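You operate a simulated robot arm through the tools that you are given. There is no shell and no other tool. Be economical: measure what you need, move in short steps, check, and stop when the job is done.

The job below is to be done with a simulated two-armed robot. You get a single attempt, and the scene is never put back.

## Task
Take the valve cup from the top of the long steel bench and leave it in the small blue bin. Then open the drawer of the set-down table, fetch the folded yellow cloth from the top of the shelf at the near conveyor and set it in the inside of the table drawer, then shut the drawer. Then put the small jug on the trolley deck away on the left end of the bench with taps. Then put the tall white can on the top of the long steel bench away on the front of the cover bench. Then open the wide drawer, take the round yellow holder and leave it in the inside of the wide drawer and shut the drawer again. Then put the pink can with a yellow button in the yellow bin on the top of the long steel bench. The order counts. Set down upright: small jug, tall white can.

The check looks at the end state, three seconds after you hand in, the way a careful person would. Anything else that was tipped, shoved, dropped, spilled or broken makes it a failure. A push-on lid holds only when it is set on centred and level and pressed home; a screw cap is set on level and turned clockwise until tight. Flat cloth is picked up by pressing the open fingertips on it (5 to 10 N) and closing them slowly along it; thin cloth reads only 2 to 8 mm in the jaws.

## Robot
Two 6-joint arms with two-finger parallel grippers on one trunk, on a base that drives. Base frame: it is fixed to the floor where the robot stands at the start and does not move with it; the origin is under the middle of the robot, x ahead of it, y to its left, z up. Lengths are in mm, angles in rad, forces in N, time in s.
The left shoulder is at the start at [-77, 177, 832], the right one opposite. With the tool pointing down near the work surface each hand reaches from about 100 to 740 mm from the robot's upright axis, wherever it stands, measured 20 degrees to its own side. Places, roughly: drawer of the set-down table [500, 1100, 800]; folded yellow cloth (10x8x3 cm) [-2300, -1000, 900]; front of the cover bench [-4900, 4900, 800]; inside of the table drawer [600, 1100, 800]; inside of the wide drawer [600, -200, 700]; left end of the bench with taps [-5000, -2500, 900]; pink can with a yellow button (5x5x15 cm) [700, -800, 900]; round yellow holder (8x8x3 cm) [800, -600, 900]; small blue bin (20x15x14 cm) [600, -100, 900]; small jug [750, 5750, 750]; tall white can (6x6x18 cm) [800, -400, 900]; valve cup (3x3x3 cm) [500, -200, 900]; wide drawer [500, -200, 800]; yellow bin (26x18x11 cm) [600, -300, 900]. Payload 1.57 kg a hand.
The TCP of each hand is the grasp point between the finger pads, 30 mm short of the fingertips. In the tool frame z runs along the fingers and y along their closing line. The gripper opens to 80 mm. The fingers are 17 mm wide and 12 mm thick; the gripper's body (40 by 82 mm) begins 80 mm behind the TCP.
Orientation is that of the tool frame in the base frame, as a unit quaternion [w, x, y, z]. With the fingers straight down and closing along the base's y, the tool's x points along the base's -x, its y along +y and its z along -z.

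## Interface
- The arms move only by the tool step_arm. It takes "left_targets", "right_targets" or both (then of equal length, played together; a hand with none holds still); each is a list that holds one entry, the list of rows, each a list of 7 numbers: the opening, from 0 (shut) to 1 (fully open), then the shift along the tool's x, y, z in mm, then the turn, a rotation vector about the tool's x, y, z in rad. In form: [[[gripper, x, y, z, rx, ry, rz], ...]]. A call has 1 to 10 rows; each row is the pose to reach, as a shift and turn from the pose commanded when the call began, along the tool's axes at that moment. Rows are played at 5 a second. More than 50 mm and 0.15 rad between two rows, or a gripper value outside its range, and nothing of the call is played. A pose out of reach is approached as far as the arm can. The call stops where the force on the tool passes 40 N (or 10 N more than at its start, if that is more) or the arm is blocked; 0.2 s more then pass. Each finger travels about 72 mm/s and halts on what it meets, pressing with about 43 N; the grip force reading is that of the motor and also rises with nothing between the fingers. The clock runs only during rows and for 0.2 s after the last one: add rows that repeat a pose to give the fingers time. It gives the time, the measured TCP pose, the force on the tool (base axes), the opening and the grip force at its end, in the units of the frame above (readings bear some noise), with the torque about the TCP (base axes, N m) and any sound that the robot's microphone picked up.
- Cameras (640 x 400 px; columns grow to the right, rows downward): "scene" is now at [11.7, -27, 1561.7]; the picture's right is [-0.41, -0.91, 0.00], its down [-0.71, 0.31, -0.63] and it looks along [0.58, -0.26, -0.77] (base axes); focal length 269 px, centre (320, 200). "left" rides on the left gripper at [72, 7, -122] in its tool frame; the picture's right is [-0.09, 1.00, 0.00], its down [-0.84, -0.08, -0.54] and it looks along [-0.54, -0.05, 0.84] (tool axes); focal length 238 px, centre (320, 200). "right" rides on the right gripper at [72, -7, -122] in its tool frame; the picture's right is [0.09, 1.00, 0.00], its down [-0.84, 0.08, -0.54] and it looks along [-0.54, 0.05, 0.84] (tool axes); focal length 238 px, centre (320, 200). There is no depth. A picture from a camera that has moved, and an enlarged one, comes with that camera's place and axes in the base frame and with its lens. The place of the scene camera against the robot may be out by one fixed shift of up to 25 mm in any direction.
- camera(camera): a new picture of that camera. It takes no simulated time.
- lift_body(by): slides the trunk up (or, below 0, down) by that many mm; the arms and the scene camera ride with it, the base frame stays. It gives what a move gives, with no picture.
- steer(legs): drives the robot by 1 to 6 legs, each [ahead, left, turn to the left] in mm, mm and rad, along the robot's own axes; the way and the turn of a leg run together, so that a leg with both is an arc; at most 1500 mm and 3.142 rad a leg. The arms and the cameras ride along, it lands a little off, and it stops where it bumps. It gives what a move gives.
- turn_head(pan, tilt): turns the head with the scene camera to pan (to the left, within 2.496 rad either way) and tilt (down, from -0.506 to 1.204), counted from straight ahead of the robot. It gives what a move gives.
- close_up(camera, box): a new picture of the part [left, top, right, bottom] of that camera's present view, enlarged. It takes no simulated time.
- finish_job(): hands the job in; it is judged then, once.

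Work in short steps. Places have to be worked out from the pictures, the camera data and where the tool is seen: move nearer, look again, correct. Check each grasp and each placing, and mend what went wrong. You have 483 turns and 226 pictures in all, those below and enlarged ones among them. Open the grippers and draw the arms clear of the work before you hand the job in, unless the task says otherwise; then end with one line.

The tools are called after "Request:" as name(argument=value, ...) on one line, values as JSON. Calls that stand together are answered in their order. step_arm: Moves the arms, as the interface text tells. Its arguments: {"type":"object","properties":{"left_targets":{"type":"array","items":{"type":"array","items":{"type":"array","items":{"type":"number"}}}},"right_targets":{"type":"array","items":{"type":"array","items":{"type":"array","items":{"type":"number"}}}}},"required":[]} The other tools are called the same way: lift_body (by) slides the trunk up or down; steer (legs) drives the base; turn_head (pan, tilt) turns the head that bears the scene camera; camera (camera) takes a picture; close_up (camera, box) takes an enlarged picture of a part of a camera's view; finish_job () hands the job in.

At the start:

```text
time: 0.0
left_eef_pos: [409.2, -60.3, 1191.0]
left_tool_rot: [0.0, 0.0, 1.0, 0.0]
left_force: [-0.3, -0.3, -0.4]
left_ft_torque: [0.0, -0.02, 0.0]
left_width: 79.9
left_grip_force: 0.0
right_eef_pos: [334.4, -397.0, 1248.9]
right_tool_rot: [0.0, -0.001, 1.0, 0.0]
right_force: [0.7, -0.2, -0.3]
right_ft_torque: [-0.01, 0.02, 0.0]
right_width: 80.3
right_grip_force: 0.1
trunk travel left (down, up): [-275.0, 53.0]
robot x, y, heading: [0.1, 2.8, -0.001]
head pan, tilt: [-0.419, 0.885]
```

scene: 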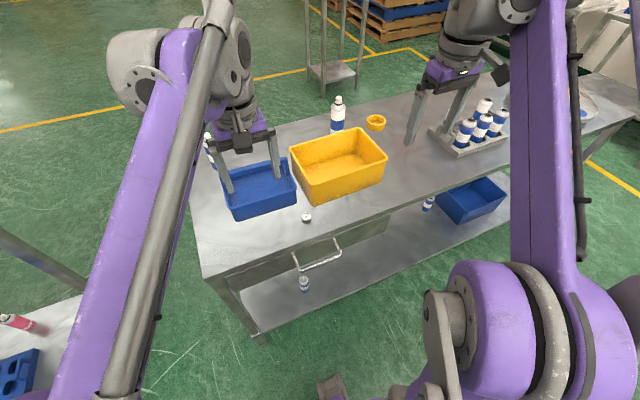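
right: 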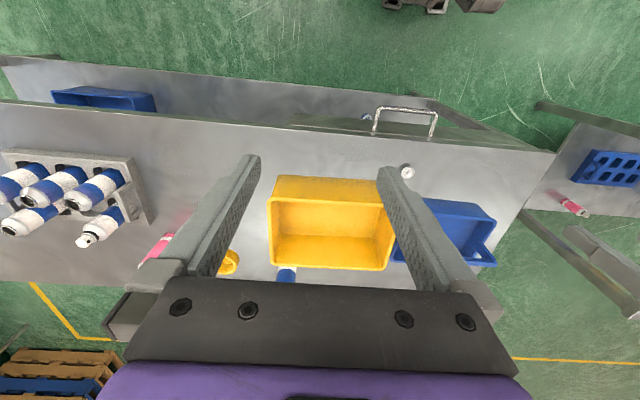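
left: 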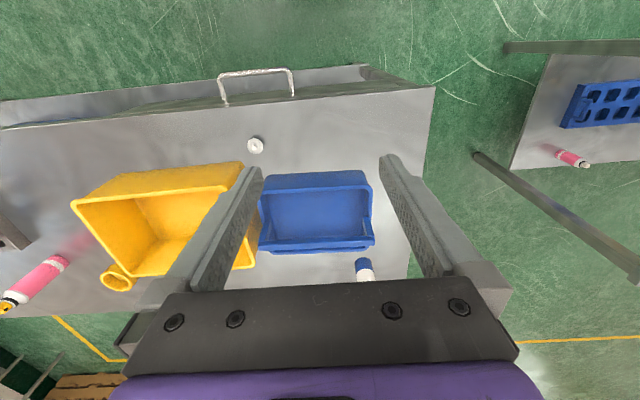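

I estimate the valve cup at about [480,-188,~875] from the left and right pictures. I'll look at that area enlarged before moving.

Request:
close_up(camera="left", box=[60, 80, 420, 305])

Request:
close_up(camera="right", box=[260, 80, 520, 290])

```text
1.78 times, centred on (240, 192) of left
camera zoom: at [337.2, -54.1, 1313.5], right [0.09, 1.0, 0.0], down [0.84, -0.08, 0.54], along [0.54, -0.05, -0.84], focal length 424 px, centre (462, 213)
```

zoom: 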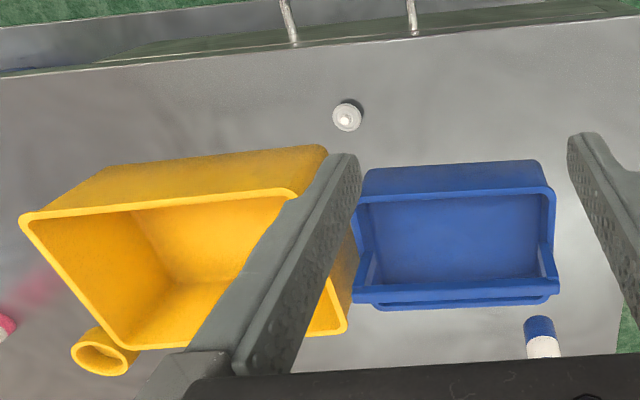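

```text
1.90 times, centred on (390, 185) of right
camera zoom: at [261.5, -401.6, 1370.6], right [-0.09, 1.0, 0.0], down [0.84, 0.08, 0.54], along [0.54, 0.05, -0.84], focal length 454 px, centre (187, 229)
```

zoom: 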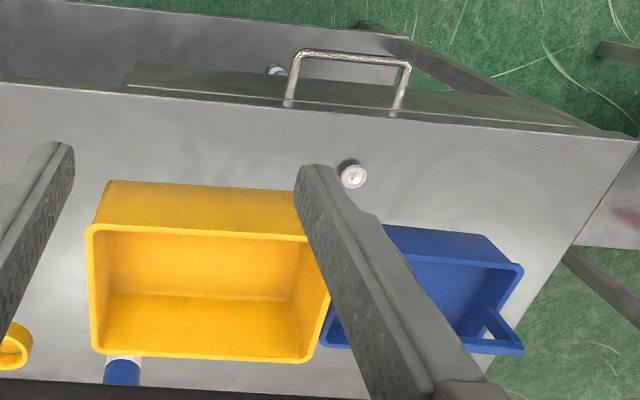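

The cup sits clear of both bins. I move the left hand above the cup, down to about z 1000, with the jaw half open.

Request:
step_arm(left_targets=[[[0.9, -20, -42, 0, 0, 0, 0], [0.8, -45, -84, 0, 0, 0, 0], [0.75, -71, -126, 0, 0, 0, 0], [0.75, -71, -126, 50, 0, 0, 0], [0.75, -71, -126, 100, 0, 0, 0], [0.75, -71, -126, 150, 0, 0, 0], [0.75, -71, -126, 190, 0, 0, 0], [0.75, -71, -126, 190, 0, 0, 0]]])

Request:
camera(camera="left")

```text
time: 1.8
left_eef_pos: [481.6, -186.2, 1001.4]
left_tool_rot: [0.0, 0.0, 1.0, 0.0]
left_force: [0.0, -0.1, -0.4]
left_ft_torque: [0.03, 0.02, -0.01]
left_width: 60.1
left_grip_force: 0.0
left hand out of reach, approached as far as the arm can: row 3, 4
right_eef_pos: [332.9, -396.2, 1248.4]
right_tool_rot: [0.0, 0.0, 1.0, 0.0]
right_force: [-0.2, -0.2, -0.5]
right_ft_torque: [0.04, 0.02, 0.0]
right_width: 79.8
right_grip_force: 0.1
trunk travel left (down, up): [-275.0, 53.0]
robot x, y, heading: [1.8, 0.7, 0.002]
head pan, tilt: [-0.419, 0.885]
```

```text
220 pictures are left
camera left: at [408.6, -180.2, 1123.8], right [0.09, 1.0, 0.0], down [0.84, -0.08, 0.54], along [0.54, -0.05, -0.84], focal length 238 px, centre (320, 200)
```

left: 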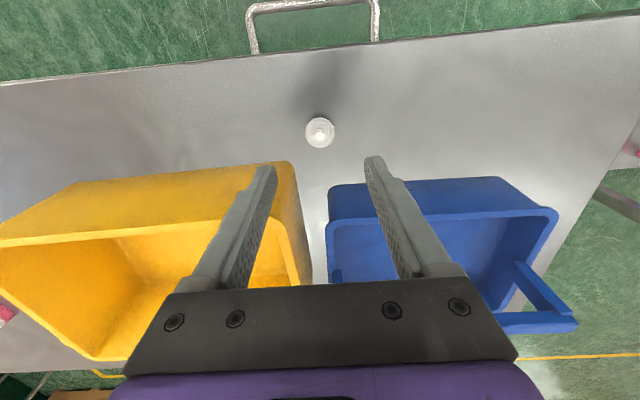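

The cup is directly below (≈[481,-187]). I descend to z≈896 and close.

Request:
step_arm(left_targets=[[[0.75, 0, 0, 50, 0, 0, 0], [0.75, 0, 0, 85, 0, 0, 0], [0.75, 0, 0, 100, 0, 0, 0], [0.75, 0, 0, 105, 0, 0, 0]]])

Request:
camera(camera="left")

```text
time: 2.6
left_eef_pos: [480.6, -186.6, 909.8]
left_tool_rot: [0.001, -0.001, 1.0, 0.0]
left_force: [-2.4, 0.3, 14.4]
left_ft_torque: [0.12, 0.19, -0.07]
left_width: 59.8
left_grip_force: 0.0
right_eef_pos: [333.8, -395.8, 1248.7]
right_tool_rot: [0.0, 0.0, 1.0, 0.0]
right_force: [-0.5, 0.1, -0.4]
right_ft_torque: [0.04, 0.01, 0.0]
right_width: 79.9
right_grip_force: 0.1
trunk travel left (down, up): [-275.0, 53.0]
robot x, y, heading: [0.3, 0.6, -0.001]
head pan, tilt: [-0.419, 0.885]
stopped in row 3 (left hand): the force on the tool passed its limit at 62 N (the readings are from after the stop); the commanded pose is now the measured one
```

```text
219 pictures are left
camera left: at [407.8, -180.0, 1032.6], right [0.09, 1.0, 0.0], down [0.84, -0.08, 0.54], along [0.54, -0.05, -0.84], focal length 238 px, centre (320, 200)
```

left: 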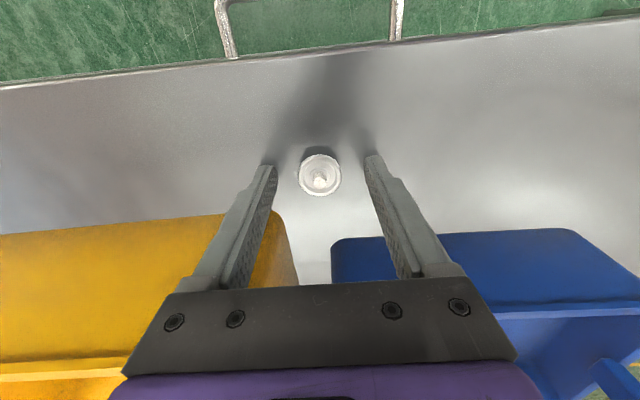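

Bench top is at z≈880. Raise a touch, shift 6 mm toward the robot, then close on the cup.

Request:
step_arm(left_targets=[[[0.75, 0, 0, -3, 0, 0, 0], [0.75, 6, 0, -3, 0, 0, 0], [0.5, 6, 0, -3, 0, 0, 0], [0.3, 6, 0, -3, 0, 0, 0], [0.2, 6, 0, -3, 0, 0, 0], [0.2, 6, 0, -3, 0, 0, 0]]])

Request:
camera(camera="left")

```text
time: 4.0
left_eef_pos: [475.2, -187.2, 911.1]
left_tool_rot: [0.002, 0.0, 1.0, 0.0]
left_force: [0.8, 0.5, 0.0]
left_ft_torque: [-0.04, -0.01, 0.0]
left_width: 24.1
left_grip_force: 36.1
right_eef_pos: [333.3, -396.7, 1248.4]
right_tool_rot: [0.0, 0.0, 1.0, 0.0]
right_force: [0.2, -0.3, -0.1]
right_ft_torque: [0.03, 0.02, 0.02]
right_width: 80.0
right_grip_force: 0.0
trunk travel left (down, up): [-275.0, 53.0]
robot x, y, heading: [1.1, 0.8, 0.002]
head pan, tilt: [-0.419, 0.885]
```

```text
218 pictures are left
camera left: at [402.9, -180.4, 1034.3], right [0.09, 1.0, 0.0], down [0.84, -0.08, 0.54], along [0.54, -0.05, -0.84], focal length 238 px, centre (320, 200)
```

left: 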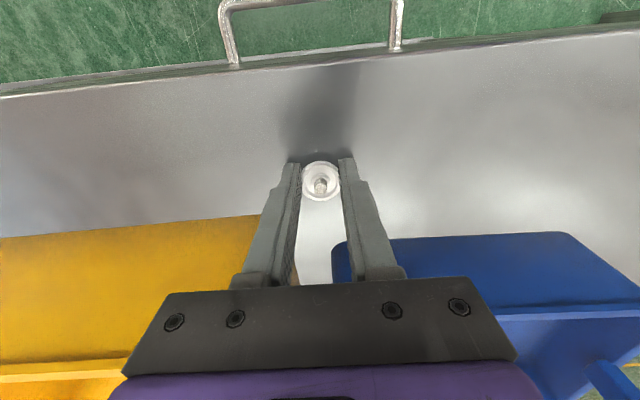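

The cup is held (24 mm). I lift straight up to about z 1095 and carry it over the blue bin (centre about [605,-75]).

Request:
step_arm(left_targets=[[[0.2, 0, 0, -45, 0, 0, 0], [0.2, 0, 0, -90, 0, 0, 0], [0.2, 0, 0, -135, 0, 0, 0], [0.2, 0, 0, -180, 0, 0, 0], [0.2, -40, 28, -180, 0, 0, 0], [0.2, -80, 56, -180, 0, 0, 0], [0.2, -115, 84, -180, 0, 0, 0], [0.2, -145, 112, -180, 0, 0, 0], [0.2, -145, 112, -180, 0, 0, 0]]])

Request:
camera(camera="left")

Request:
camera(camera="right")

```text
time: 6.0
left_eef_pos: [581.7, -64.1, 1073.0]
left_tool_rot: [0.0, 0.001, 1.0, 0.0]
left_force: [0.2, 0.1, 0.8]
left_ft_torque: [0.01, 0.0, -0.02]
left_width: 24.7
left_grip_force: 36.4
left hand out of reach, approached as far as the arm can: row 6, 7, 8, 9
right_eef_pos: [335.0, -396.6, 1249.4]
right_tool_rot: [0.0, 0.001, 1.0, 0.0]
right_force: [-0.2, -0.9, 0.1]
right_ft_torque: [0.0, 0.03, 0.0]
right_width: 80.1
right_grip_force: 0.0
trunk travel left (down, up): [-275.0, 53.0]
robot x, y, heading: [-1.2, 3.3, 0.003]
head pan, tilt: [-0.419, 0.885]
```

```text
217 pictures are left
camera left: at [509.6, -57.9, 1195.4], right [0.09, 1.0, 0.0], down [0.84, -0.08, 0.54], along [0.54, -0.05, -0.84], focal length 238 px, centre (320, 200)
```

left: 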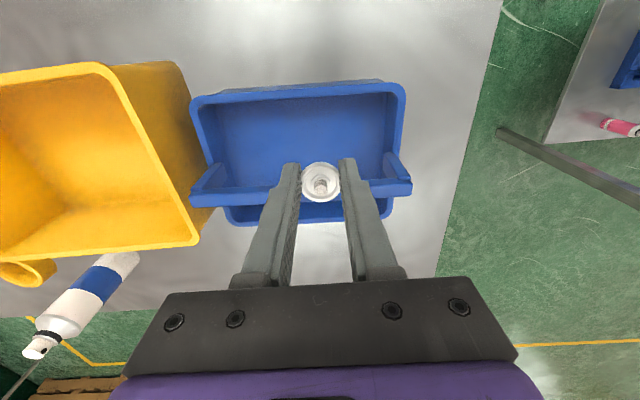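

```text
216 pictures are left
camera right: at [261.5, -402.0, 1370.5], right [-0.09, 1.0, 0.0], down [0.84, 0.08, 0.54], along [0.54, 0.05, -0.84], focal length 238 px, centre (320, 200)
```

right: 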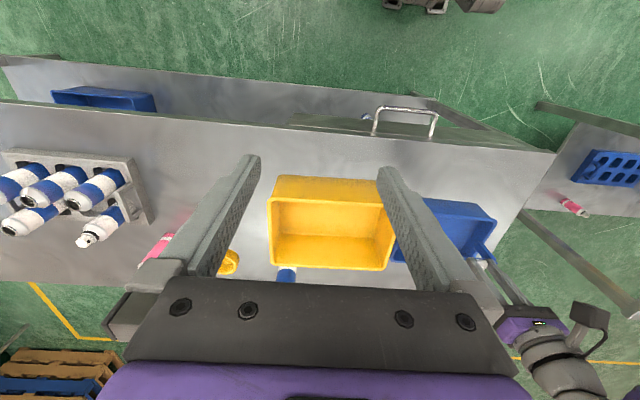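

The hand is at [582,-64,1073] over the bin. I enlarge to see where the bin's walls and lip lie.

Request:
close_up(camera="left", box=[160, 50, 440, 240])

Request:
close_up(camera="right", box=[360, 170, 560, 320])

Request:
close_up(camera="scene", box=[180, 90, 340, 240])

```text
2.11 times, centred on (300, 145) of left
camera zoom: at [509.6, -57.9, 1195.4], right [0.09, 1.0, 0.0], down [0.84, -0.08, 0.54], along [0.54, -0.05, -0.84], focal length 502 px, centre (362, 316)
```

zoom: 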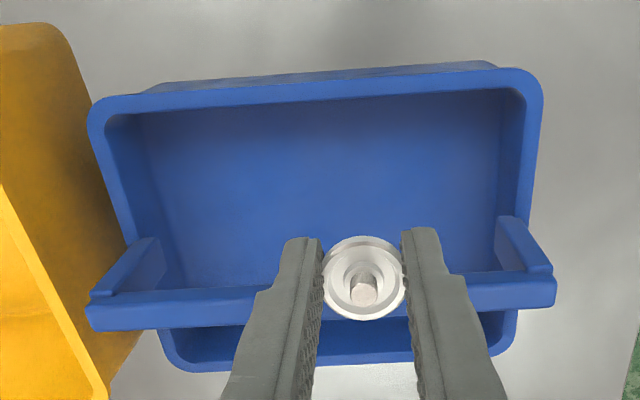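

```text
2.67 times, centred on (460, 245) of right
camera zoom: at [261.5, -402.0, 1370.5], right [-0.09, 1.0, 0.0], down [0.84, 0.08, 0.54], along [0.54, 0.05, -0.84], focal length 636 px, centre (-53, 80)
```

zoom: 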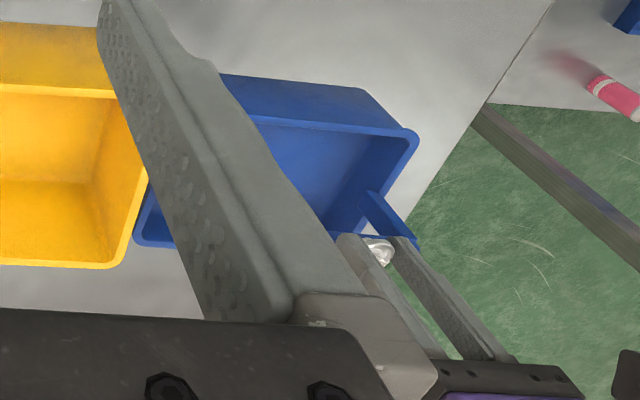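

```text
2.67 times, centred on (260, 165) of scene
camera zoom: at [11.6, -27.4, 1561.7], right [-0.41, -0.91, 0.0], down [-0.71, 0.31, -0.63], along [0.58, -0.26, -0.77], focal length 718 px, centre (480, 293)
```

zoom: 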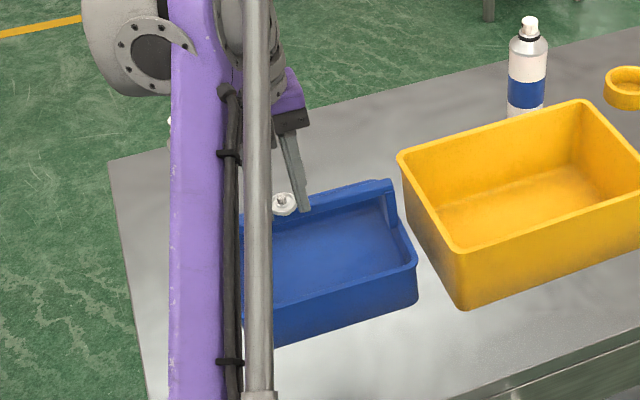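

The bin has a cross handle at about x 609, z 1024, with its near rim at about x 542, z 965. I'll lower the cup between the near rim and the handle, at about [570,-81]. First a lateral move, then I check where the pose counts from.

Request:
step_arm(left_targets=[[[0.2, 11, -17, 0, 0, 0, 0], [0.2, 11, -17, 0, 0, 0, 0]]])

```text
time: 6.6
left_eef_pos: [569.8, -80.1, 1072.7]
left_tool_rot: [0.001, 0.0, 1.0, 0.0]
left_force: [-0.4, 0.0, 0.4]
left_ft_torque: [-0.04, 0.01, 0.04]
left_width: 24.8
left_grip_force: 36.0
right_eef_pos: [334.5, -396.0, 1249.2]
right_tool_rot: [0.0, 0.001, 1.0, 0.0]
right_force: [-0.1, -0.2, 0.6]
right_ft_torque: [0.0, -0.02, -0.01]
right_width: 80.1
right_grip_force: 0.0
trunk travel left (down, up): [-275.0, 53.0]
robot x, y, heading: [-0.5, 0.3, -0.002]
head pan, tilt: [-0.419, 0.885]
```

The pose counts from the reached pose. Next I lower 130 mm, watching the force.

Request:
step_arm(left_targets=[[[0.2, 0, 0, 45, 0, 0, 0], [0.2, 0, 0, 90, 0, 0, 0], [0.2, 0, 0, 120, 0, 0, 0], [0.2, 0, 0, 120, 0, 0, 0]]])

Request:
camera(camera="left")

Request:
close_up(camera="scene", box=[180, 90, 340, 240])

```text
time: 7.6
left_eef_pos: [578.7, -83.8, 958.3]
left_tool_rot: [0.001, 0.0, 1.0, 0.0]
left_force: [0.8, -0.1, -0.1]
left_ft_torque: [0.0, -0.02, 0.03]
left_width: 24.4
left_grip_force: 36.3
left hand out of reach, approached as far as the arm can: row 3, 4
right_eef_pos: [333.2, -397.3, 1248.8]
right_tool_rot: [0.0, 0.0, 1.0, 0.0]
right_force: [0.5, -0.6, 0.1]
right_ft_torque: [0.02, 0.0, 0.01]
right_width: 80.2
right_grip_force: 0.0
trunk travel left (down, up): [-275.0, 53.0]
robot x, y, heading: [1.2, -0.6, -0.004]
head pan, tilt: [-0.419, 0.885]
```

```text
212 pictures are left
camera left: at [505.9, -76.7, 1080.8], right [0.09, 1.0, 0.0], down [0.84, -0.08, 0.54], along [0.54, -0.05, -0.84], focal length 238 px, centre (320, 200)
```

left: 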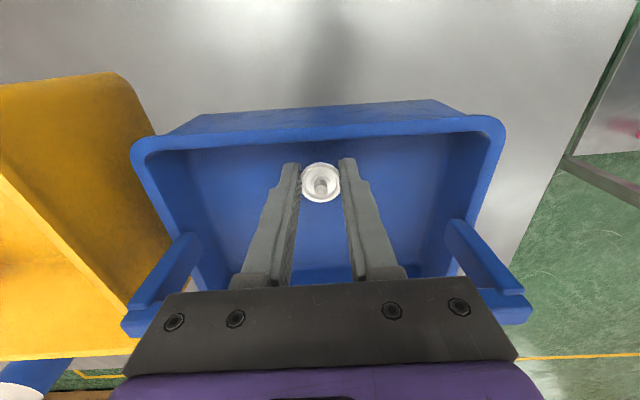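

```text
2.67 times, centred on (260, 165) of scene
camera zoom: at [11.7, -27.0, 1561.7], right [-0.41, -0.91, 0.0], down [-0.71, 0.31, -0.63], along [0.58, -0.26, -0.77], focal length 718 px, centre (480, 293)
```

zoom: 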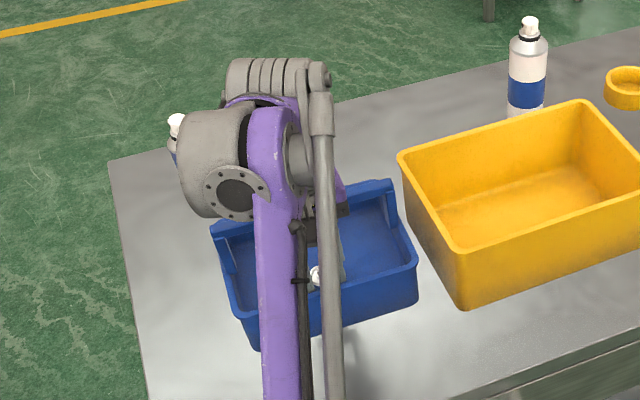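

The hand reached [579,-84,958], as low as this arm posture allows. I lower the trunk to go down further, keeping the body clear of the handle.

Request:
lift_body(by=-18)

Request:
step_arm(left_targets=[[[0.2, 8, 0, 0, 0, 0, 0], [0.2, 8, 0, 0, 0, 0, 0]]])

```text
time: 8.1
left_eef_pos: [575.3, -83.5, 946.1]
left_tool_rot: [0.003, 0.001, 1.0, 0.0]
left_force: [-6.3, -0.7, 13.5]
left_ft_torque: [-0.01, 0.21, 0.0]
left_width: 24.4
left_grip_force: 36.7
right_eef_pos: [332.4, -397.5, 1231.7]
right_tool_rot: [0.0, 0.0, 1.0, 0.0]
right_force: [0.8, 0.2, -0.2]
right_ft_torque: [-0.02, 0.03, 0.0]
right_width: 80.1
right_grip_force: 0.0
trunk travel left (down, up): [-260.0, 68.0]
robot x, y, heading: [0.4, -0.8, -0.005]
head pan, tilt: [-0.419, 0.885]
stopped: the force on the tool passed its limit at 55 N (the readings are from after the stop); the commanded pose is now the measured one
```

```text
time: 8.7
left_eef_pos: [569.2, -82.5, 944.9]
left_tool_rot: [0.004, 0.0, 1.0, -0.001]
left_force: [6.3, 1.1, 18.0]
left_ft_torque: [0.17, -0.19, -0.08]
left_width: 24.7
left_grip_force: 35.8
right_eef_pos: [334.8, -395.7, 1231.8]
right_tool_rot: [-0.001, 0.0, 1.0, 0.0]
right_force: [-0.1, -0.3, -0.2]
right_ft_torque: [0.02, 0.01, 0.03]
right_width: 80.3
right_grip_force: 0.1
trunk travel left (down, up): [-260.0, 68.0]
robot x, y, heading: [-1.3, -0.7, 0.002]
head pan, tilt: [-0.419, 0.885]
```

Contact came at z≈945, either the bin floor or something else. I look before letting go.

Request:
camera(camera="left")

Request:
close_up(camera="right", box=[360, 170, 560, 320])

```text
210 pictures are left
camera left: at [497.0, -76.3, 1067.3], right [0.09, 1.0, 0.0], down [0.83, -0.08, 0.55], along [0.55, -0.05, -0.84], focal length 238 px, centre (320, 200)
```

left: 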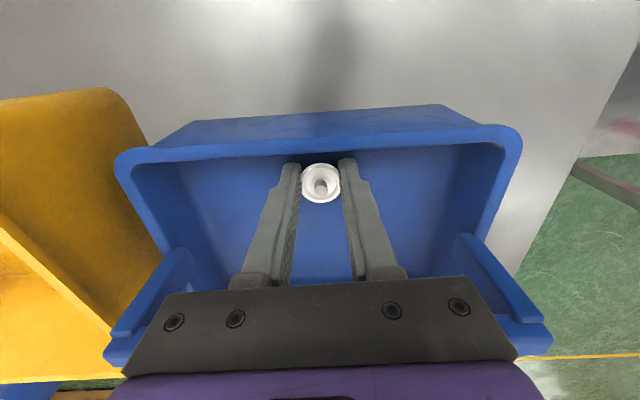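

```text
2.67 times, centred on (460, 245) of right
camera zoom: at [261.6, -401.6, 1354.3], right [-0.09, 1.0, 0.0], down [0.84, 0.08, 0.54], along [0.54, 0.05, -0.84], focal length 636 px, centre (-53, 80)
```

zoom: 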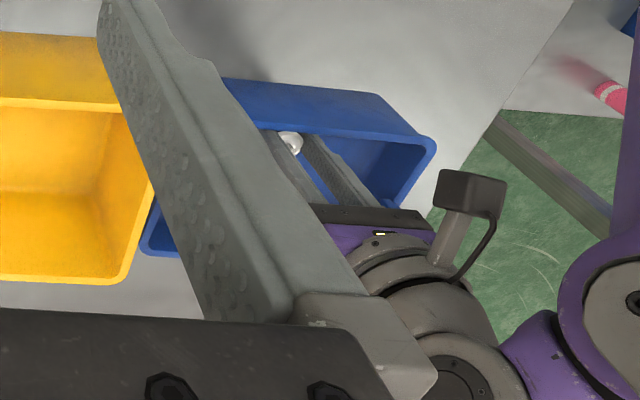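

The torque fits contact at the fingertips (floor at z≈915), so the cup is on the bin floor. I release and rise.

Request:
step_arm(left_targets=[[[0.3, 0, 0, -1, 0, 0, 0], [0.5, 0, 0, -1, 0, 0, 0], [0.6, 0, 0, -1, 0, 0, 0], [0.6, 0, 0, -40, 0, 0, 0], [0.6, 0, 0, -80, 0, 0, 0], [0.6, 0, 0, -120, 0, 0, 0]]])

Request:
camera(camera="left")

```text
time: 10.1
left_eef_pos: [565.3, -81.6, 1062.5]
left_tool_rot: [0.003, 0.002, 1.0, -0.001]
left_force: [0.3, 0.0, -0.1]
left_ft_torque: [-0.03, -0.01, 0.0]
left_width: 47.8
left_grip_force: 0.0
left hand out of reach, approached as far as the arm can: row 6
right_eef_pos: [332.1, -396.5, 1231.9]
right_tool_rot: [-0.001, 0.001, 1.0, 0.0]
right_force: [-0.3, 0.5, 0.0]
right_ft_torque: [-0.03, 0.0, 0.0]
right_width: 80.0
right_grip_force: 0.1
trunk travel left (down, up): [-260.0, 68.0]
robot x, y, heading: [0.2, -2.5, -0.001]
head pan, tilt: [-0.419, 0.885]
```

```text
208 pictures are left
camera left: at [491.9, -74.3, 1184.4], right [0.09, 1.0, 0.0], down [0.83, -0.08, 0.55], along [0.55, -0.05, -0.84], focal length 238 px, centre (320, 200)
```

left: 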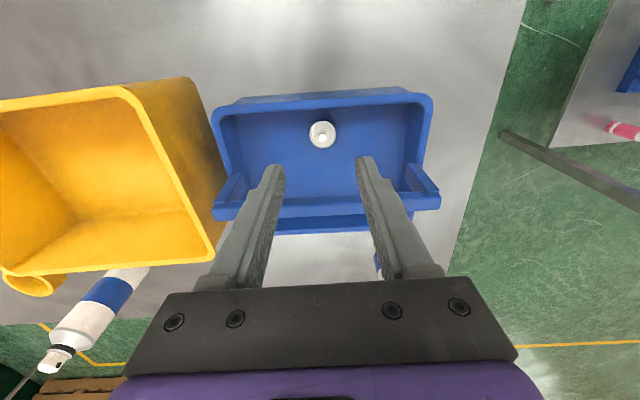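

The cup lies in the blue bin. I pull both arms in toward the robot and look around with the head for the set-down table and the conveyor.

Request:
step_arm(left_targets=[[[0.6, 45, 20, -5, 0, 0, 0], [0.6, 90, 45, -10, 0, 0, 0], [0.6, 135, 80, -20, 0, 0, 0], [0.6, 175, 110, -40, 0, 0, 0], [0.6, 210, 140, -60, 0, 0, 0], [0.6, 245, 170, -80, 0, 0, 0], [0.6, 280, 200, -90, 0, 0, 0]]])

Request:
turn_head(pan=1.0, tilt=0.5)

Request:
camera(camera="scene")

```text
refused: row 2 steps farther than a row can; nothing moved
```

```text
time: 11.7
left_eef_pos: [566.2, -81.7, 1060.8]
left_tool_rot: [0.003, 0.0, 1.0, -0.001]
left_force: [0.3, 0.5, 0.3]
left_ft_torque: [0.02, 0.02, 0.02]
left_width: 47.7
left_grip_force: 0.2
right_eef_pos: [335.0, -396.7, 1232.1]
right_tool_rot: [-0.001, 0.0, 1.0, 0.0]
right_force: [0.5, -0.5, -0.1]
right_ft_torque: [0.03, 0.01, 0.02]
right_width: 80.2
right_grip_force: 0.0
trunk travel left (down, up): [-260.0, 68.0]
robot x, y, heading: [-0.7, 0.6, 0.0]
head pan, tilt: [1.0, 0.499]
```

```text
207 pictures are left
camera scene: at [-8.0, 80.5, 1577.6], right [0.84, -0.54, 0.0], down [-0.26, -0.4, -0.88], along [0.47, 0.74, -0.48], focal length 269 px, centre (320, 200)
```

scene: 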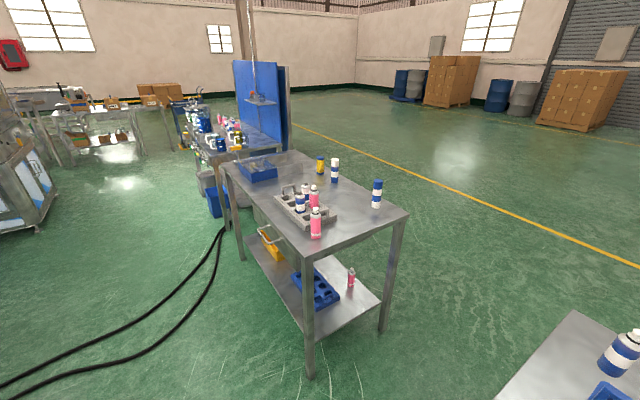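

The set-down table with its drawer handle faces -x. I pull the arms in with smaller steps.

Request:
step_arm(left_targets=[[[0.6, 42, 20, -5, 0, 0, 0], [0.6, 80, 48, -10, 0, 0, 0], [0.6, 118, 76, -20, 0, 0, 0], [0.6, 156, 104, -35, 0, 0, 0], [0.6, 192, 132, -50, 0, 0, 0], [0.6, 228, 160, -65, 0, 0, 0], [0.6, 262, 190, -80, 0, 0, 0], [0.6, 295, 220, -90, 0, 0, 0]]], right_targets=[[[0.6, 5, 10, 0, 0, 0, 0], [0.6, 15, 20, 0, 0, 0, 0], [0.6, 25, 35, 0, 0, 0, 0], [0.6, 40, 50, 0, 0, 0, 0], [0.6, 55, 65, 0, 0, 0, 0], [0.6, 60, 80, 0, 0, 0, 0], [0.6, 60, 95, 0, 0, 0, 0], [0.6, 60, 110, 0, 0, 0, 0]]])

Request:
turn_head(pan=2.4, tilt=0.5)

Request:
camera(camera="scene")

Request:
turn_head(pan=-2.4, tilt=0.5)

Request:
camera(camera="scene")

```text
time: 13.5
left_eef_pos: [458.9, 84.8, 1242.6]
left_tool_rot: [0.003, 0.001, 1.0, -0.001]
left_force: [-0.2, -0.2, -0.2]
left_ft_torque: [0.02, -0.01, 0.0]
left_width: 47.7
left_grip_force: 0.0
left hand out of reach, approached as far as the arm can: row 2, 3, 4, 5, 6, 7, 8
right_eef_pos: [272.3, -285.6, 1232.7]
right_tool_rot: [0.0, 0.0, 1.0, 0.0]
right_force: [-0.3, 0.7, -0.3]
right_ft_torque: [-0.07, -0.04, 0.0]
right_width: 47.9
right_grip_force: 0.0
trunk travel left (down, up): [-260.0, 68.0]
robot x, y, heading: [-0.1, -0.8, -0.003]
head pan, tilt: [1.0, 0.499]
```

```text
time: 15.0
left_eef_pos: [458.9, 82.6, 1241.3]
left_tool_rot: [0.003, -0.001, 1.0, 0.0]
left_force: [0.6, 0.2, -0.1]
left_ft_torque: [-0.04, 0.02, -0.03]
left_width: 48.0
left_grip_force: 0.0
right_eef_pos: [274.0, -286.1, 1232.0]
right_tool_rot: [0.0, 0.0, 1.0, 0.001]
right_force: [0.1, 0.6, 0.3]
right_ft_torque: [0.01, -0.02, 0.01]
right_width: 48.3
right_grip_force: 0.1
trunk travel left (down, up): [-260.0, 68.0]
robot x, y, heading: [-0.4, 1.7, -0.0]
head pan, tilt: [2.4, 0.499]
```

```text
206 pictures are left
camera scene: at [-124.2, 65.4, 1577.7], right [0.68, 0.74, 0.0], down [0.35, -0.32, -0.88], along [-0.65, 0.59, -0.48], focal length 269 px, centre (320, 200)
```

scene: 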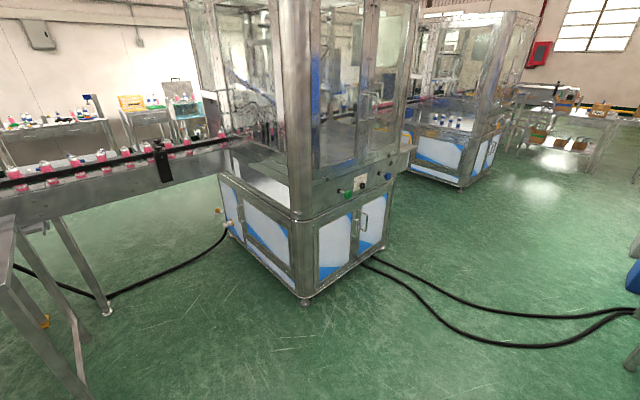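

```text
time: 18.8
left_eef_pos: [459.3, 83.6, 1241.3]
left_tool_rot: [0.002, 0.0, 1.0, -0.002]
left_force: [0.5, -0.1, 0.3]
left_ft_torque: [0.01, -0.03, -0.01]
left_width: 48.0
left_grip_force: 0.0
right_eef_pos: [274.7, -286.8, 1232.4]
right_tool_rot: [0.0, 0.0, 1.0, 0.0]
right_force: [0.5, -0.9, 0.1]
right_ft_torque: [-0.01, 0.0, -0.02]
right_width: 48.5
right_grip_force: 0.1
trunk travel left (down, up): [-260.0, 68.0]
robot x, y, heading: [1.3, 1.5, -0.001]
head pan, tilt: [-2.4, 0.499]
```

```text
205 pictures are left
camera scene: at [-124.2, -57.6, 1577.7], right [-0.68, 0.74, 0.0], down [0.35, 0.32, -0.88], along [-0.65, -0.59, -0.48], focal length 269 px, centre (320, 200)
```

scene: 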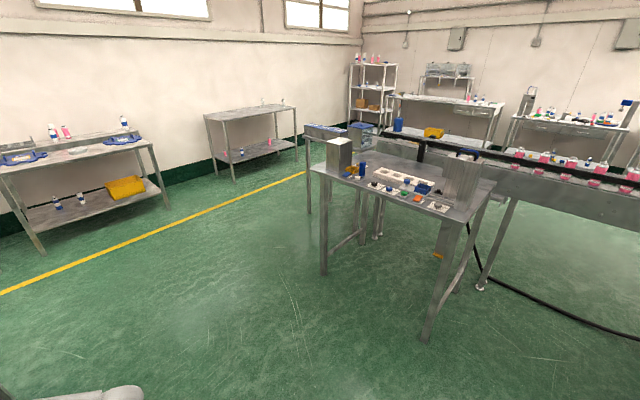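

I enlarge around where the cloth should appear (about px 412,145).

Request:
close_up(camera="scene", box=[300, 90, 540, 240])

```text
2.67 times, centred on (420, 165) of scene
camera zoom: at [-124.2, -57.6, 1577.7], right [-0.68, 0.74, 0.0], down [0.35, 0.32, -0.88], along [-0.65, -0.59, -0.48], focal length 718 px, centre (53, 293)
```

zoom: 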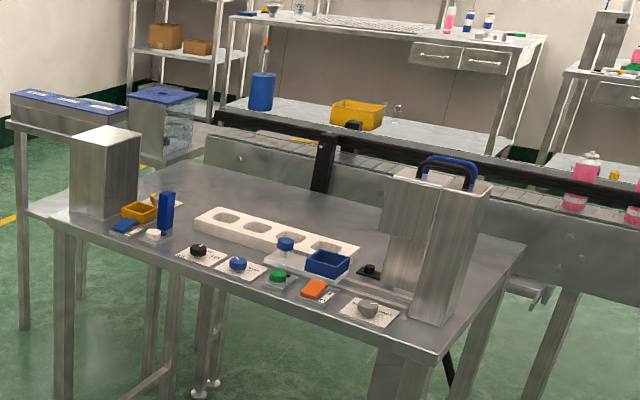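

The table's front is at x≈390, y≈830–1400. I back off and drive left to stand before the drawer.

Request:
steer(legs=[[-260, 0, 0], [0, 950, 0]])

Request:
turn_head(pan=0.1, tilt=0.8)

Request:
camera(camera="scene")

```text
time: 28.9
left_eef_pos: [199.4, 1031.6, 1242.8]
left_tool_rot: [0.001, 0.002, 1.0, -0.001]
left_force: [0.0, -1.0, -0.3]
left_ft_torque: [-0.01, 0.03, -0.01]
left_width: 47.9
left_grip_force: 0.1
right_eef_pos: [14.5, 659.6, 1233.0]
right_tool_rot: [-0.001, 0.001, 1.0, 0.0]
right_force: [-0.9, 1.0, 0.3]
right_ft_torque: [-0.01, -0.03, -0.01]
right_width: 48.1
right_grip_force: 0.0
trunk travel left (down, up): [-260.0, 68.0]
robot x, y, heading: [-260.2, 948.3, -0.001]
head pan, tilt: [-2.4, 0.499]
```

```text
time: 31.2
left_eef_pos: [200.1, 1030.0, 1241.8]
left_tool_rot: [0.003, 0.002, 1.0, 0.0]
left_force: [-0.6, 0.2, 0.2]
left_ft_torque: [0.0, 0.02, 0.0]
left_width: 48.1
left_grip_force: 0.1
right_eef_pos: [13.1, 660.0, 1232.2]
right_tool_rot: [-0.001, 0.001, 1.0, 0.0]
right_force: [0.2, -0.3, 0.6]
right_ft_torque: [-0.02, 0.0, 0.02]
right_width: 47.9
right_grip_force: 0.0
trunk travel left (down, up): [-260.0, 68.0]
robot x, y, heading: [-258.2, 950.5, -0.003]
head pan, tilt: [0.099, 0.799]
```

```text
203 pictures are left
camera scene: at [-236.9, 959.9, 1551.7], right [0.1, -1.0, 0.0], down [-0.71, -0.07, -0.7], along [0.69, 0.07, -0.72], focal length 269 px, centre (320, 200)
```

scene: 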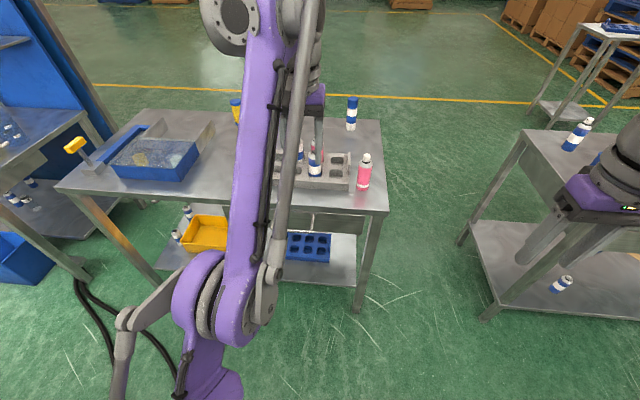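

The left arm hides the drawer. I look with both wrist cameras.

Request:
camera(camera="left")

Request:
camera(camera="right")

```text
202 pictures are left
camera left: at [127.1, 1036.9, 1364.3], right [0.09, 1.0, 0.0], down [0.83, -0.08, 0.55], along [0.54, -0.05, -0.84], focal length 238 px, centre (320, 200)
```

left: 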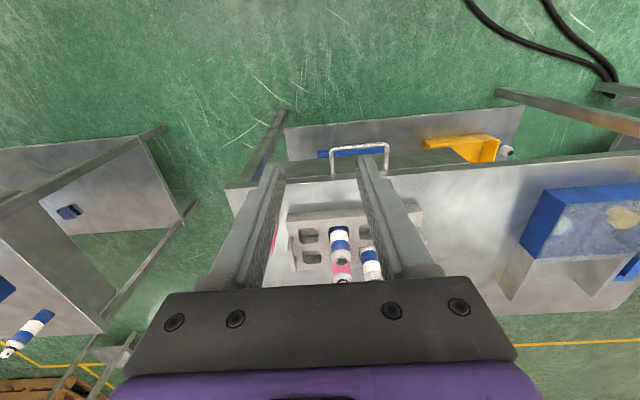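

```text
201 pictures are left
camera right: at [-58.4, 655.6, 1354.5], right [-0.09, 1.0, 0.0], down [0.84, 0.08, 0.54], along [0.54, 0.05, -0.84], focal length 238 px, centre (320, 200)
```

right: 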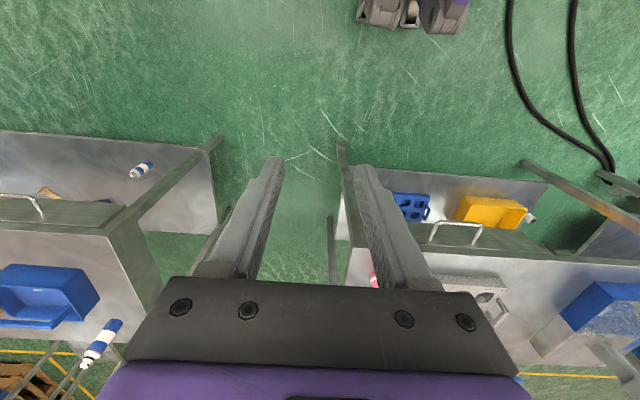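

I triangulate the drawer handle bar at about [356,1120,779] and the table's top edge at x≈397, z≈860. I bring the closed left hand above the gap behind the bar.

Request:
step_arm(left_targets=[[[0.4, -30, 20, 30, 0, 0, 0], [0.2, -60, 40, 60, 0, 0, 0], [0.0, -90, 60, 90, 0, 0, 0], [0.0, -120, 80, 120, 0, 0, 0], [0.0, -140, 90, 160, 0, 0, 0], [0.0, -150, 90, 205, 0, 0, 0], [0.0, -160, 90, 250, 0, 0, 0], [0.0, -170, 90, 285, 0, 0, 0], [0.0, -170, 90, 285, 0, 0, 0]]])

Request:
camera(camera="left")

Request:
camera(camera="scene")

```text
time: 33.2
left_eef_pos: [369.8, 1120.3, 957.2]
left_tool_rot: [0.001, 0.001, 1.0, 0.0]
left_force: [-0.1, -0.6, -1.1]
left_ft_torque: [0.0, -0.02, 0.01]
left_width: 0.0
left_grip_force: 21.5
right_eef_pos: [13.1, 661.0, 1232.4]
right_tool_rot: [-0.001, 0.002, 1.0, 0.0]
right_force: [1.0, 0.5, 0.3]
right_ft_torque: [0.03, -0.01, 0.01]
right_width: 48.0
right_grip_force: 0.1
trunk travel left (down, up): [-260.0, 68.0]
robot x, y, heading: [-261.3, 945.0, -0.003]
head pan, tilt: [0.099, 0.799]
```

```text
200 pictures are left
camera left: at [298.1, 1126.6, 1079.6], right [0.09, 1.0, 0.0], down [0.83, -0.08, 0.55], along [0.54, -0.05, -0.84], focal length 238 px, centre (320, 200)
```

left: 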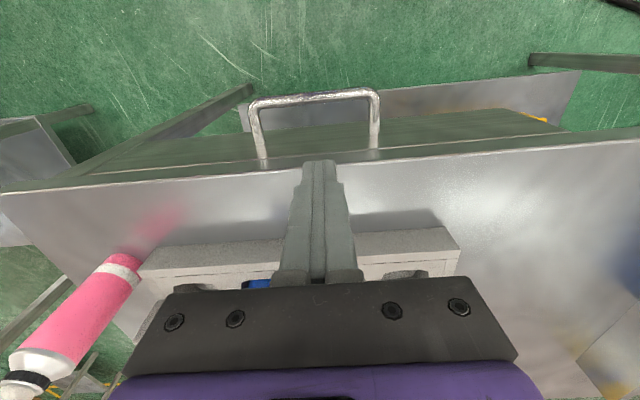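

```text
199 pictures are left
camera scene: at [-237.3, 959.9, 1551.7], right [0.1, -1.0, 0.0], down [-0.71, -0.07, -0.7], along [0.69, 0.07, -0.72], focal length 269 px, centre (320, 200)
```

scene: 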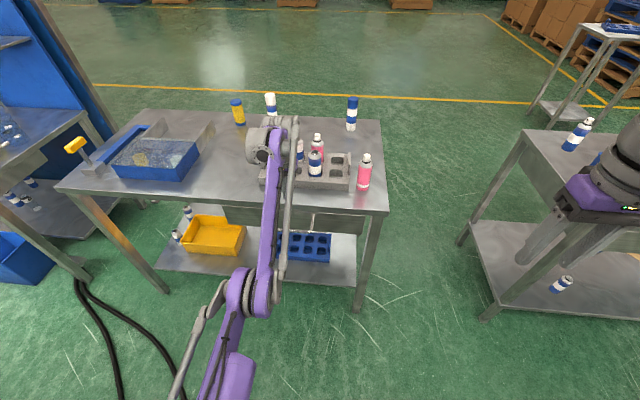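

The bar is at x≈349 and the table edge at x≈400, so the gap is about 40 mm. I shift to x≈374 and descend to z≈788 behind the bar.

Request:
step_arm(left_targets=[[[0.0, -4, 0, 40, 0, 0, 0], [0.0, -4, 0, 80, 0, 0, 0], [0.0, -4, 0, 120, 0, 0, 0], [0.0, -4, 0, 150, 0, 0, 0], [0.0, -4, 0, 169, 0, 0, 0], [0.0, -4, 0, 169, 0, 0, 0]]])

Request:
camera(camera="left")

```text
time: 33.8
left_eef_pos: [382.7, 1119.8, 899.8]
left_tool_rot: [-0.01, 0.0, 1.0, -0.001]
left_force: [-21.6, -2.1, 9.5]
left_ft_torque: [0.25, 0.4, 0.01]
left_width: 0.0
left_grip_force: 21.6
left hand out of reach, approached as far as the arm can: row 2, 3
right_eef_pos: [13.6, 660.8, 1230.9]
right_tool_rot: [-0.001, 0.0, 1.0, -0.001]
right_force: [-0.2, 0.3, 0.1]
right_ft_torque: [-0.02, 0.11, 0.01]
right_width: 47.9
right_grip_force: 0.1
trunk travel left (down, up): [-260.0, 68.0]
robot x, y, heading: [-255.8, 949.8, -0.002]
head pan, tilt: [0.099, 0.799]
stopped in row 3 (left hand): the force on the tool passed its limit at 82 N (the readings are from after the stop); the commanded pose is now the measured one
```

```text
198 pictures are left
camera left: at [312.8, 1126.1, 1024.9], right [0.09, 1.0, 0.0], down [0.85, -0.08, 0.52], along [0.52, -0.05, -0.85], focal length 238 px, centre (320, 200)
```

left: 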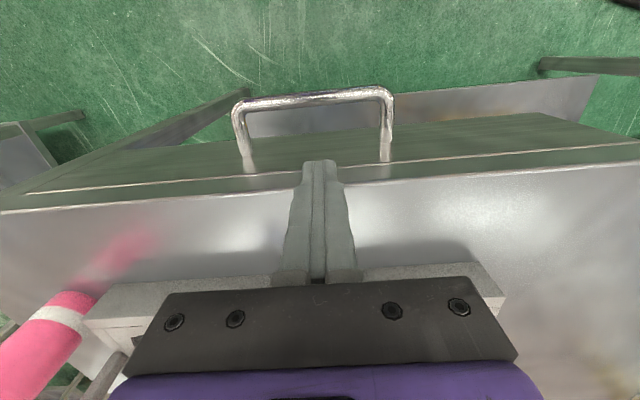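

The arm is near its outer reach, drifted outward and touched the table edge. I raise, pull back, drive 100 mm ahead and retry with the arm less stretched.

Request:
step_arm(left_targets=[[[0.0, 10, 0, -30, 0, 0, 0], [0.0, 30, 0, -60, 0, 0, 0], [0.0, 70, 0, -70, 0, 0, 0], [0.0, 110, 0, -70, 0, 0, 0], [0.0, 150, 0, -70, 0, 0, 0]]])

Request:
steer(legs=[[120, 0, 0]])

Request:
camera(camera="left")

```text
time: 35.0
left_eef_pos: [308.0, 1120.2, 979.7]
left_tool_rot: [-0.009, 0.001, 1.0, 0.0]
left_force: [0.6, 0.4, -0.4]
left_ft_torque: [-0.03, 0.06, 0.02]
left_width: 0.0
left_grip_force: 21.0
left hand out of reach, approached as far as the arm can: row 4, 5
right_eef_pos: [14.0, 660.9, 1232.7]
right_tool_rot: [-0.001, -0.001, 1.0, -0.001]
right_force: [1.3, -0.1, -0.2]
right_ft_torque: [-0.02, 0.01, 0.0]
right_width: 47.8
right_grip_force: 0.1
trunk travel left (down, up): [-260.0, 68.0]
robot x, y, heading: [-258.7, 947.1, -0.004]
head pan, tilt: [0.099, 0.799]
```

```text
time: 36.2
left_eef_pos: [429.5, 1119.8, 978.9]
left_tool_rot: [-0.009, 0.001, 1.0, 0.0]
left_force: [-1.1, 0.8, -0.5]
left_ft_torque: [0.02, 0.03, -0.01]
left_width: 0.0
left_grip_force: 20.8
right_eef_pos: [134.1, 660.8, 1231.3]
right_tool_rot: [-0.001, 0.0, 1.0, 0.001]
right_force: [0.0, -0.9, 0.4]
right_ft_torque: [0.02, 0.01, -0.01]
right_width: 47.7
right_grip_force: 0.0
trunk travel left (down, up): [-260.0, 68.0]
robot x, y, heading: [-139.4, 950.2, 0.002]
head pan, tilt: [0.099, 0.799]
```

```text
197 pictures are left
camera left: at [359.1, 1126.5, 1102.7], right [0.09, 1.0, 0.0], down [0.85, -0.08, 0.53], along [0.53, -0.05, -0.85], focal length 238 px, centre (320, 200)
```

left: 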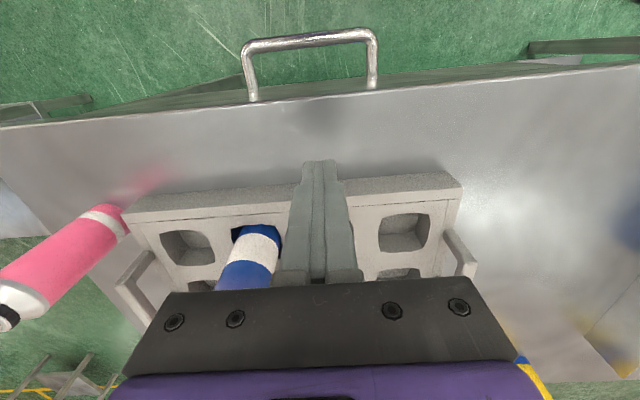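

The arm seems stuck at an inner limit rather than an outer one. I test by raising and moving the hand outward and closer.

Request:
step_arm(left_targets=[[[0.0, 0, 0, -50, 0, 0, 0], [0.0, 0, 0, -100, 0, 0, 0], [0.0, 0, 40, -130, 0, 0, 0], [0.0, 0, 80, -150, 0, 0, 0], [0.0, 0, 120, -150, 0, 0, 0], [0.0, 40, 130, -150, 0, 0, 0], [0.0, 80, 130, -150, 0, 0, 0], [0.0, 120, 130, -150, 0, 0, 0]]])

Request:
camera(camera="scene")

```text
time: 38.0
left_eef_pos: [369.3, 1262.7, 1159.6]
left_tool_rot: [-0.009, 0.0, 1.0, -0.001]
left_force: [0.2, -0.3, -0.5]
left_ft_torque: [0.02, -0.02, -0.02]
left_width: 0.0
left_grip_force: 21.4
left hand out of reach, approached as far as the arm can: row 4, 5, 7, 8
right_eef_pos: [133.0, 660.7, 1232.3]
right_tool_rot: [-0.001, 0.0, 1.0, 0.0]
right_force: [-0.1, -0.5, 0.1]
right_ft_torque: [0.04, 0.01, 0.02]
right_width: 47.9
right_grip_force: 0.1
trunk travel left (down, up): [-260.0, 68.0]
robot x, y, heading: [-139.8, 952.8, -0.003]
head pan, tilt: [0.099, 0.799]
```

```text
196 pictures are left
camera scene: at [-117.2, 960.1, 1551.7], right [0.1, -1.0, 0.0], down [-0.71, -0.07, -0.7], along [0.69, 0.07, -0.72], focal length 269 px, centre (320, 200)
```

scene: 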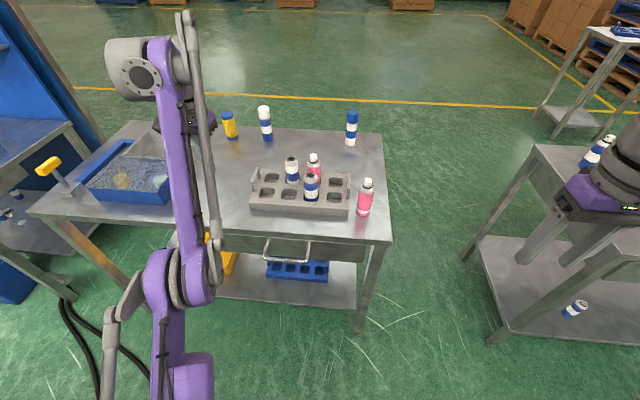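

I test again whether small steps nearer are possible from here.

Request:
step_arm(left_targets=[[[0.0, 20, 0, 0, 0, 0, 0], [0.0, 40, 0, 0, 0, 0, 0], [0.0, 60, 0, 0, 0, 0, 0], [0.0, 60, 0, 0, 0, 0, 0]]])

Request:
step_arm(left_targets=[[[0.0, 0, 0, 0, 0, 0, 0.15], [0.0, 0, 0, 0, 0, 0, 0.3], [0.0, 0, 0, 0, 0, 0, 0.45], [0.0, 20, 0, 0, 0, 0, 0.45], [0.0, 40, 0, 0, 0, 0, 0.45], [0.0, 60, 0, 0, 0, 0, 0.45], [0.0, 60, 0, 0, 0, 0, 0.45]]])

```text
time: 39.0
left_eef_pos: [350.1, 1272.6, 1184.1]
left_tool_rot: [-0.008, 0.001, 1.0, -0.001]
left_force: [0.0, -0.1, -0.2]
left_ft_torque: [-0.02, -0.01, -0.02]
left_width: 0.1
left_grip_force: 21.7
left hand out of reach, approached as far as the arm can: row 1, 2, 3, 4
right_eef_pos: [134.3, 661.0, 1231.9]
right_tool_rot: [-0.001, 0.0, 1.0, -0.001]
right_force: [-1.3, -0.3, -0.3]
right_ft_torque: [0.0, 0.03, -0.02]
right_width: 48.0
right_grip_force: 0.1
trunk travel left (down, up): [-260.0, 68.0]
robot x, y, heading: [-142.5, 950.2, 0.001]
head pan, tilt: [0.099, 0.799]
```

```text
time: 40.6
left_eef_pos: [325.0, 1284.6, 1214.6]
left_tool_rot: [-0.008, 0.225, 0.974, -0.002]
left_force: [0.2, 0.6, 0.7]
left_ft_torque: [-0.02, 0.03, -0.01]
left_width: 0.0
left_grip_force: 21.7
left hand out of reach, approached as far as the arm can: row 4, 5, 6, 7
right_eef_pos: [135.2, 660.6, 1231.9]
right_tool_rot: [-0.001, 0.0, 1.0, 0.0]
right_force: [0.1, -0.3, 0.9]
right_ft_torque: [0.03, 0.01, -0.03]
right_width: 47.9
right_grip_force: 0.0
trunk travel left (down, up): [-260.0, 68.0]
robot x, y, heading: [-142.7, 947.8, -0.004]
head pan, tilt: [0.099, 0.799]
```

The numbers fit the elbow having flipped past straight (pinned at about 700 mm from the shoulder). I stretch the arm out fully above the table, then draw back so that the elbow folds the right way.

Request:
step_arm(left_targets=[[[0.0, -28, 25, -27, 0, 0, 0], [0.0, -56, 50, -54, 0, 0, 0], [0.0, -80, 72, -80, 0, 0, 0], [0.0, -80, 72, -80, 0, 0, 0]]])

Request:
step_arm(left_targets=[[[0.0, 28, -25, 27, 0, 0, 0], [0.0, 56, -50, 50, 0, 0, 0], [0.0, 84, -75, 70, 0, 0, 0], [0.0, 112, -100, 80, 0, 0, 0], [0.0, 140, -120, 80, 0, 0, 0], [0.0, 140, -120, 80, 0, 0, 0]]])

```text
time: 41.6
left_eef_pos: [341.3, 1289.2, 1203.5]
left_tool_rot: [-0.009, 0.224, 0.975, -0.002]
left_force: [0.3, 1.1, -1.5]
left_ft_torque: [-0.03, 0.01, 0.01]
left_width: 0.0
left_grip_force: 21.1
left hand out of reach, approached as far as the arm can: row 1, 2, 3, 4
right_eef_pos: [134.8, 660.4, 1232.2]
right_tool_rot: [-0.002, 0.0, 1.0, 0.0]
right_force: [0.4, 0.5, -0.6]
right_ft_torque: [0.02, 0.0, 0.01]
right_width: 48.2
right_grip_force: 0.0
trunk travel left (down, up): [-260.0, 68.0]
robot x, y, heading: [-139.3, 946.6, 0.001]
head pan, tilt: [0.099, 0.799]
```

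```text
time: 43.0
left_eef_pos: [311.4, 1288.1, 1227.5]
left_tool_rot: [-0.009, 0.224, 0.975, -0.002]
left_force: [-0.2, 0.7, 0.4]
left_ft_torque: [0.0, 0.03, -0.01]
left_width: 0.0
left_grip_force: 20.9
left hand out of reach, approached as far as the arm can: row 1, 2, 3, 4, 5, 6
right_eef_pos: [134.5, 660.1, 1233.1]
right_tool_rot: [-0.001, 0.001, 1.0, 0.001]
right_force: [-1.0, 0.1, -0.1]
right_ft_torque: [-0.05, -0.02, -0.03]
right_width: 47.9
right_grip_force: 0.0
trunk travel left (down, up): [-260.0, 68.0]
robot x, y, heading: [-139.0, 950.4, -0.0]
head pan, tilt: [0.099, 0.799]
```

The arm is stretched straight (a singular pose). I back away from the table to give room, then try lowering the hand vertically to bend the elbow.

Request:
steer(legs=[[-350, 0, 0]])

Request:
step_arm(left_targets=[[[0.0, 0, 0, 40, 0, 0, 0], [0.0, 0, 0, 80, 0, 0, 0], [0.0, 0, 0, 120, 0, 0, 0], [0.0, 0, 0, 160, 0, 0, 0], [0.0, 0, 0, 200, 0, 0, 0], [0.0, 0, 0, 240, 0, 0, 0], [0.0, 0, 0, 280, 0, 0, 0], [0.0, 0, 0, 280, 0, 0, 0]]])

Request:
camera(camera="scene")

```text
time: 45.3
left_eef_pos: [-36.0, 1289.2, 1227.7]
left_tool_rot: [-0.009, 0.222, 0.975, -0.002]
left_force: [-0.1, -0.3, -0.4]
left_ft_torque: [0.03, 0.01, 0.03]
left_width: 0.0
left_grip_force: 21.5
right_eef_pos: [-211.4, 661.3, 1232.8]
right_tool_rot: [-0.001, -0.002, 1.0, 0.0]
right_force: [-0.2, 1.0, -0.3]
right_ft_torque: [-0.02, 0.01, 0.0]
right_width: 48.2
right_grip_force: 0.0
trunk travel left (down, up): [-260.0, 68.0]
robot x, y, heading: [-489.1, 945.9, -0.0]
head pan, tilt: [0.099, 0.799]
```

```text
time: 47.1
left_eef_pos: [47.5, 1320.7, 984.0]
left_tool_rot: [-0.01, 0.223, 0.975, -0.003]
left_force: [-0.5, -0.5, -0.5]
left_ft_torque: [0.02, 0.0, 0.01]
left_width: 0.4
left_grip_force: 21.3
left hand out of reach, approached as far as the arm can: row 1, 2, 3, 4, 5, 6, 7, 8
right_eef_pos: [-211.1, 662.2, 1232.3]
right_tool_rot: [-0.001, -0.001, 1.0, 0.001]
right_force: [-0.2, -0.2, 0.0]
right_ft_torque: [-0.01, 0.01, -0.02]
right_width: 48.1
right_grip_force: 0.0
trunk travel left (down, up): [-260.0, 68.0]
robot x, y, heading: [-485.7, 951.6, 0.007]
head pan, tilt: [0.099, 0.799]
```

```text
195 pictures are left
camera scene: at [-463.5, 960.1, 1551.7], right [0.1, -0.99, 0.0], down [-0.71, -0.07, -0.7], along [0.69, 0.07, -0.72], focal length 269 px, centre (320, 200)
```

scene: 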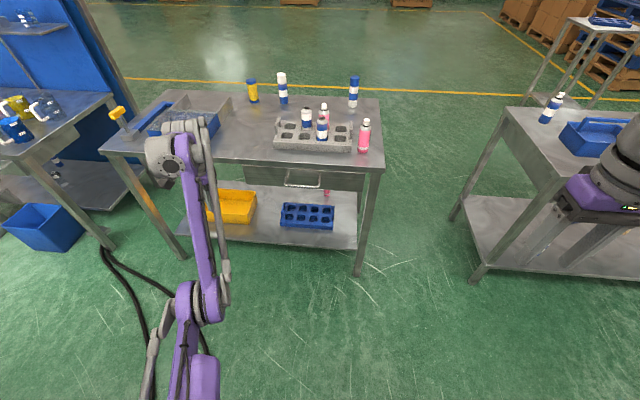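

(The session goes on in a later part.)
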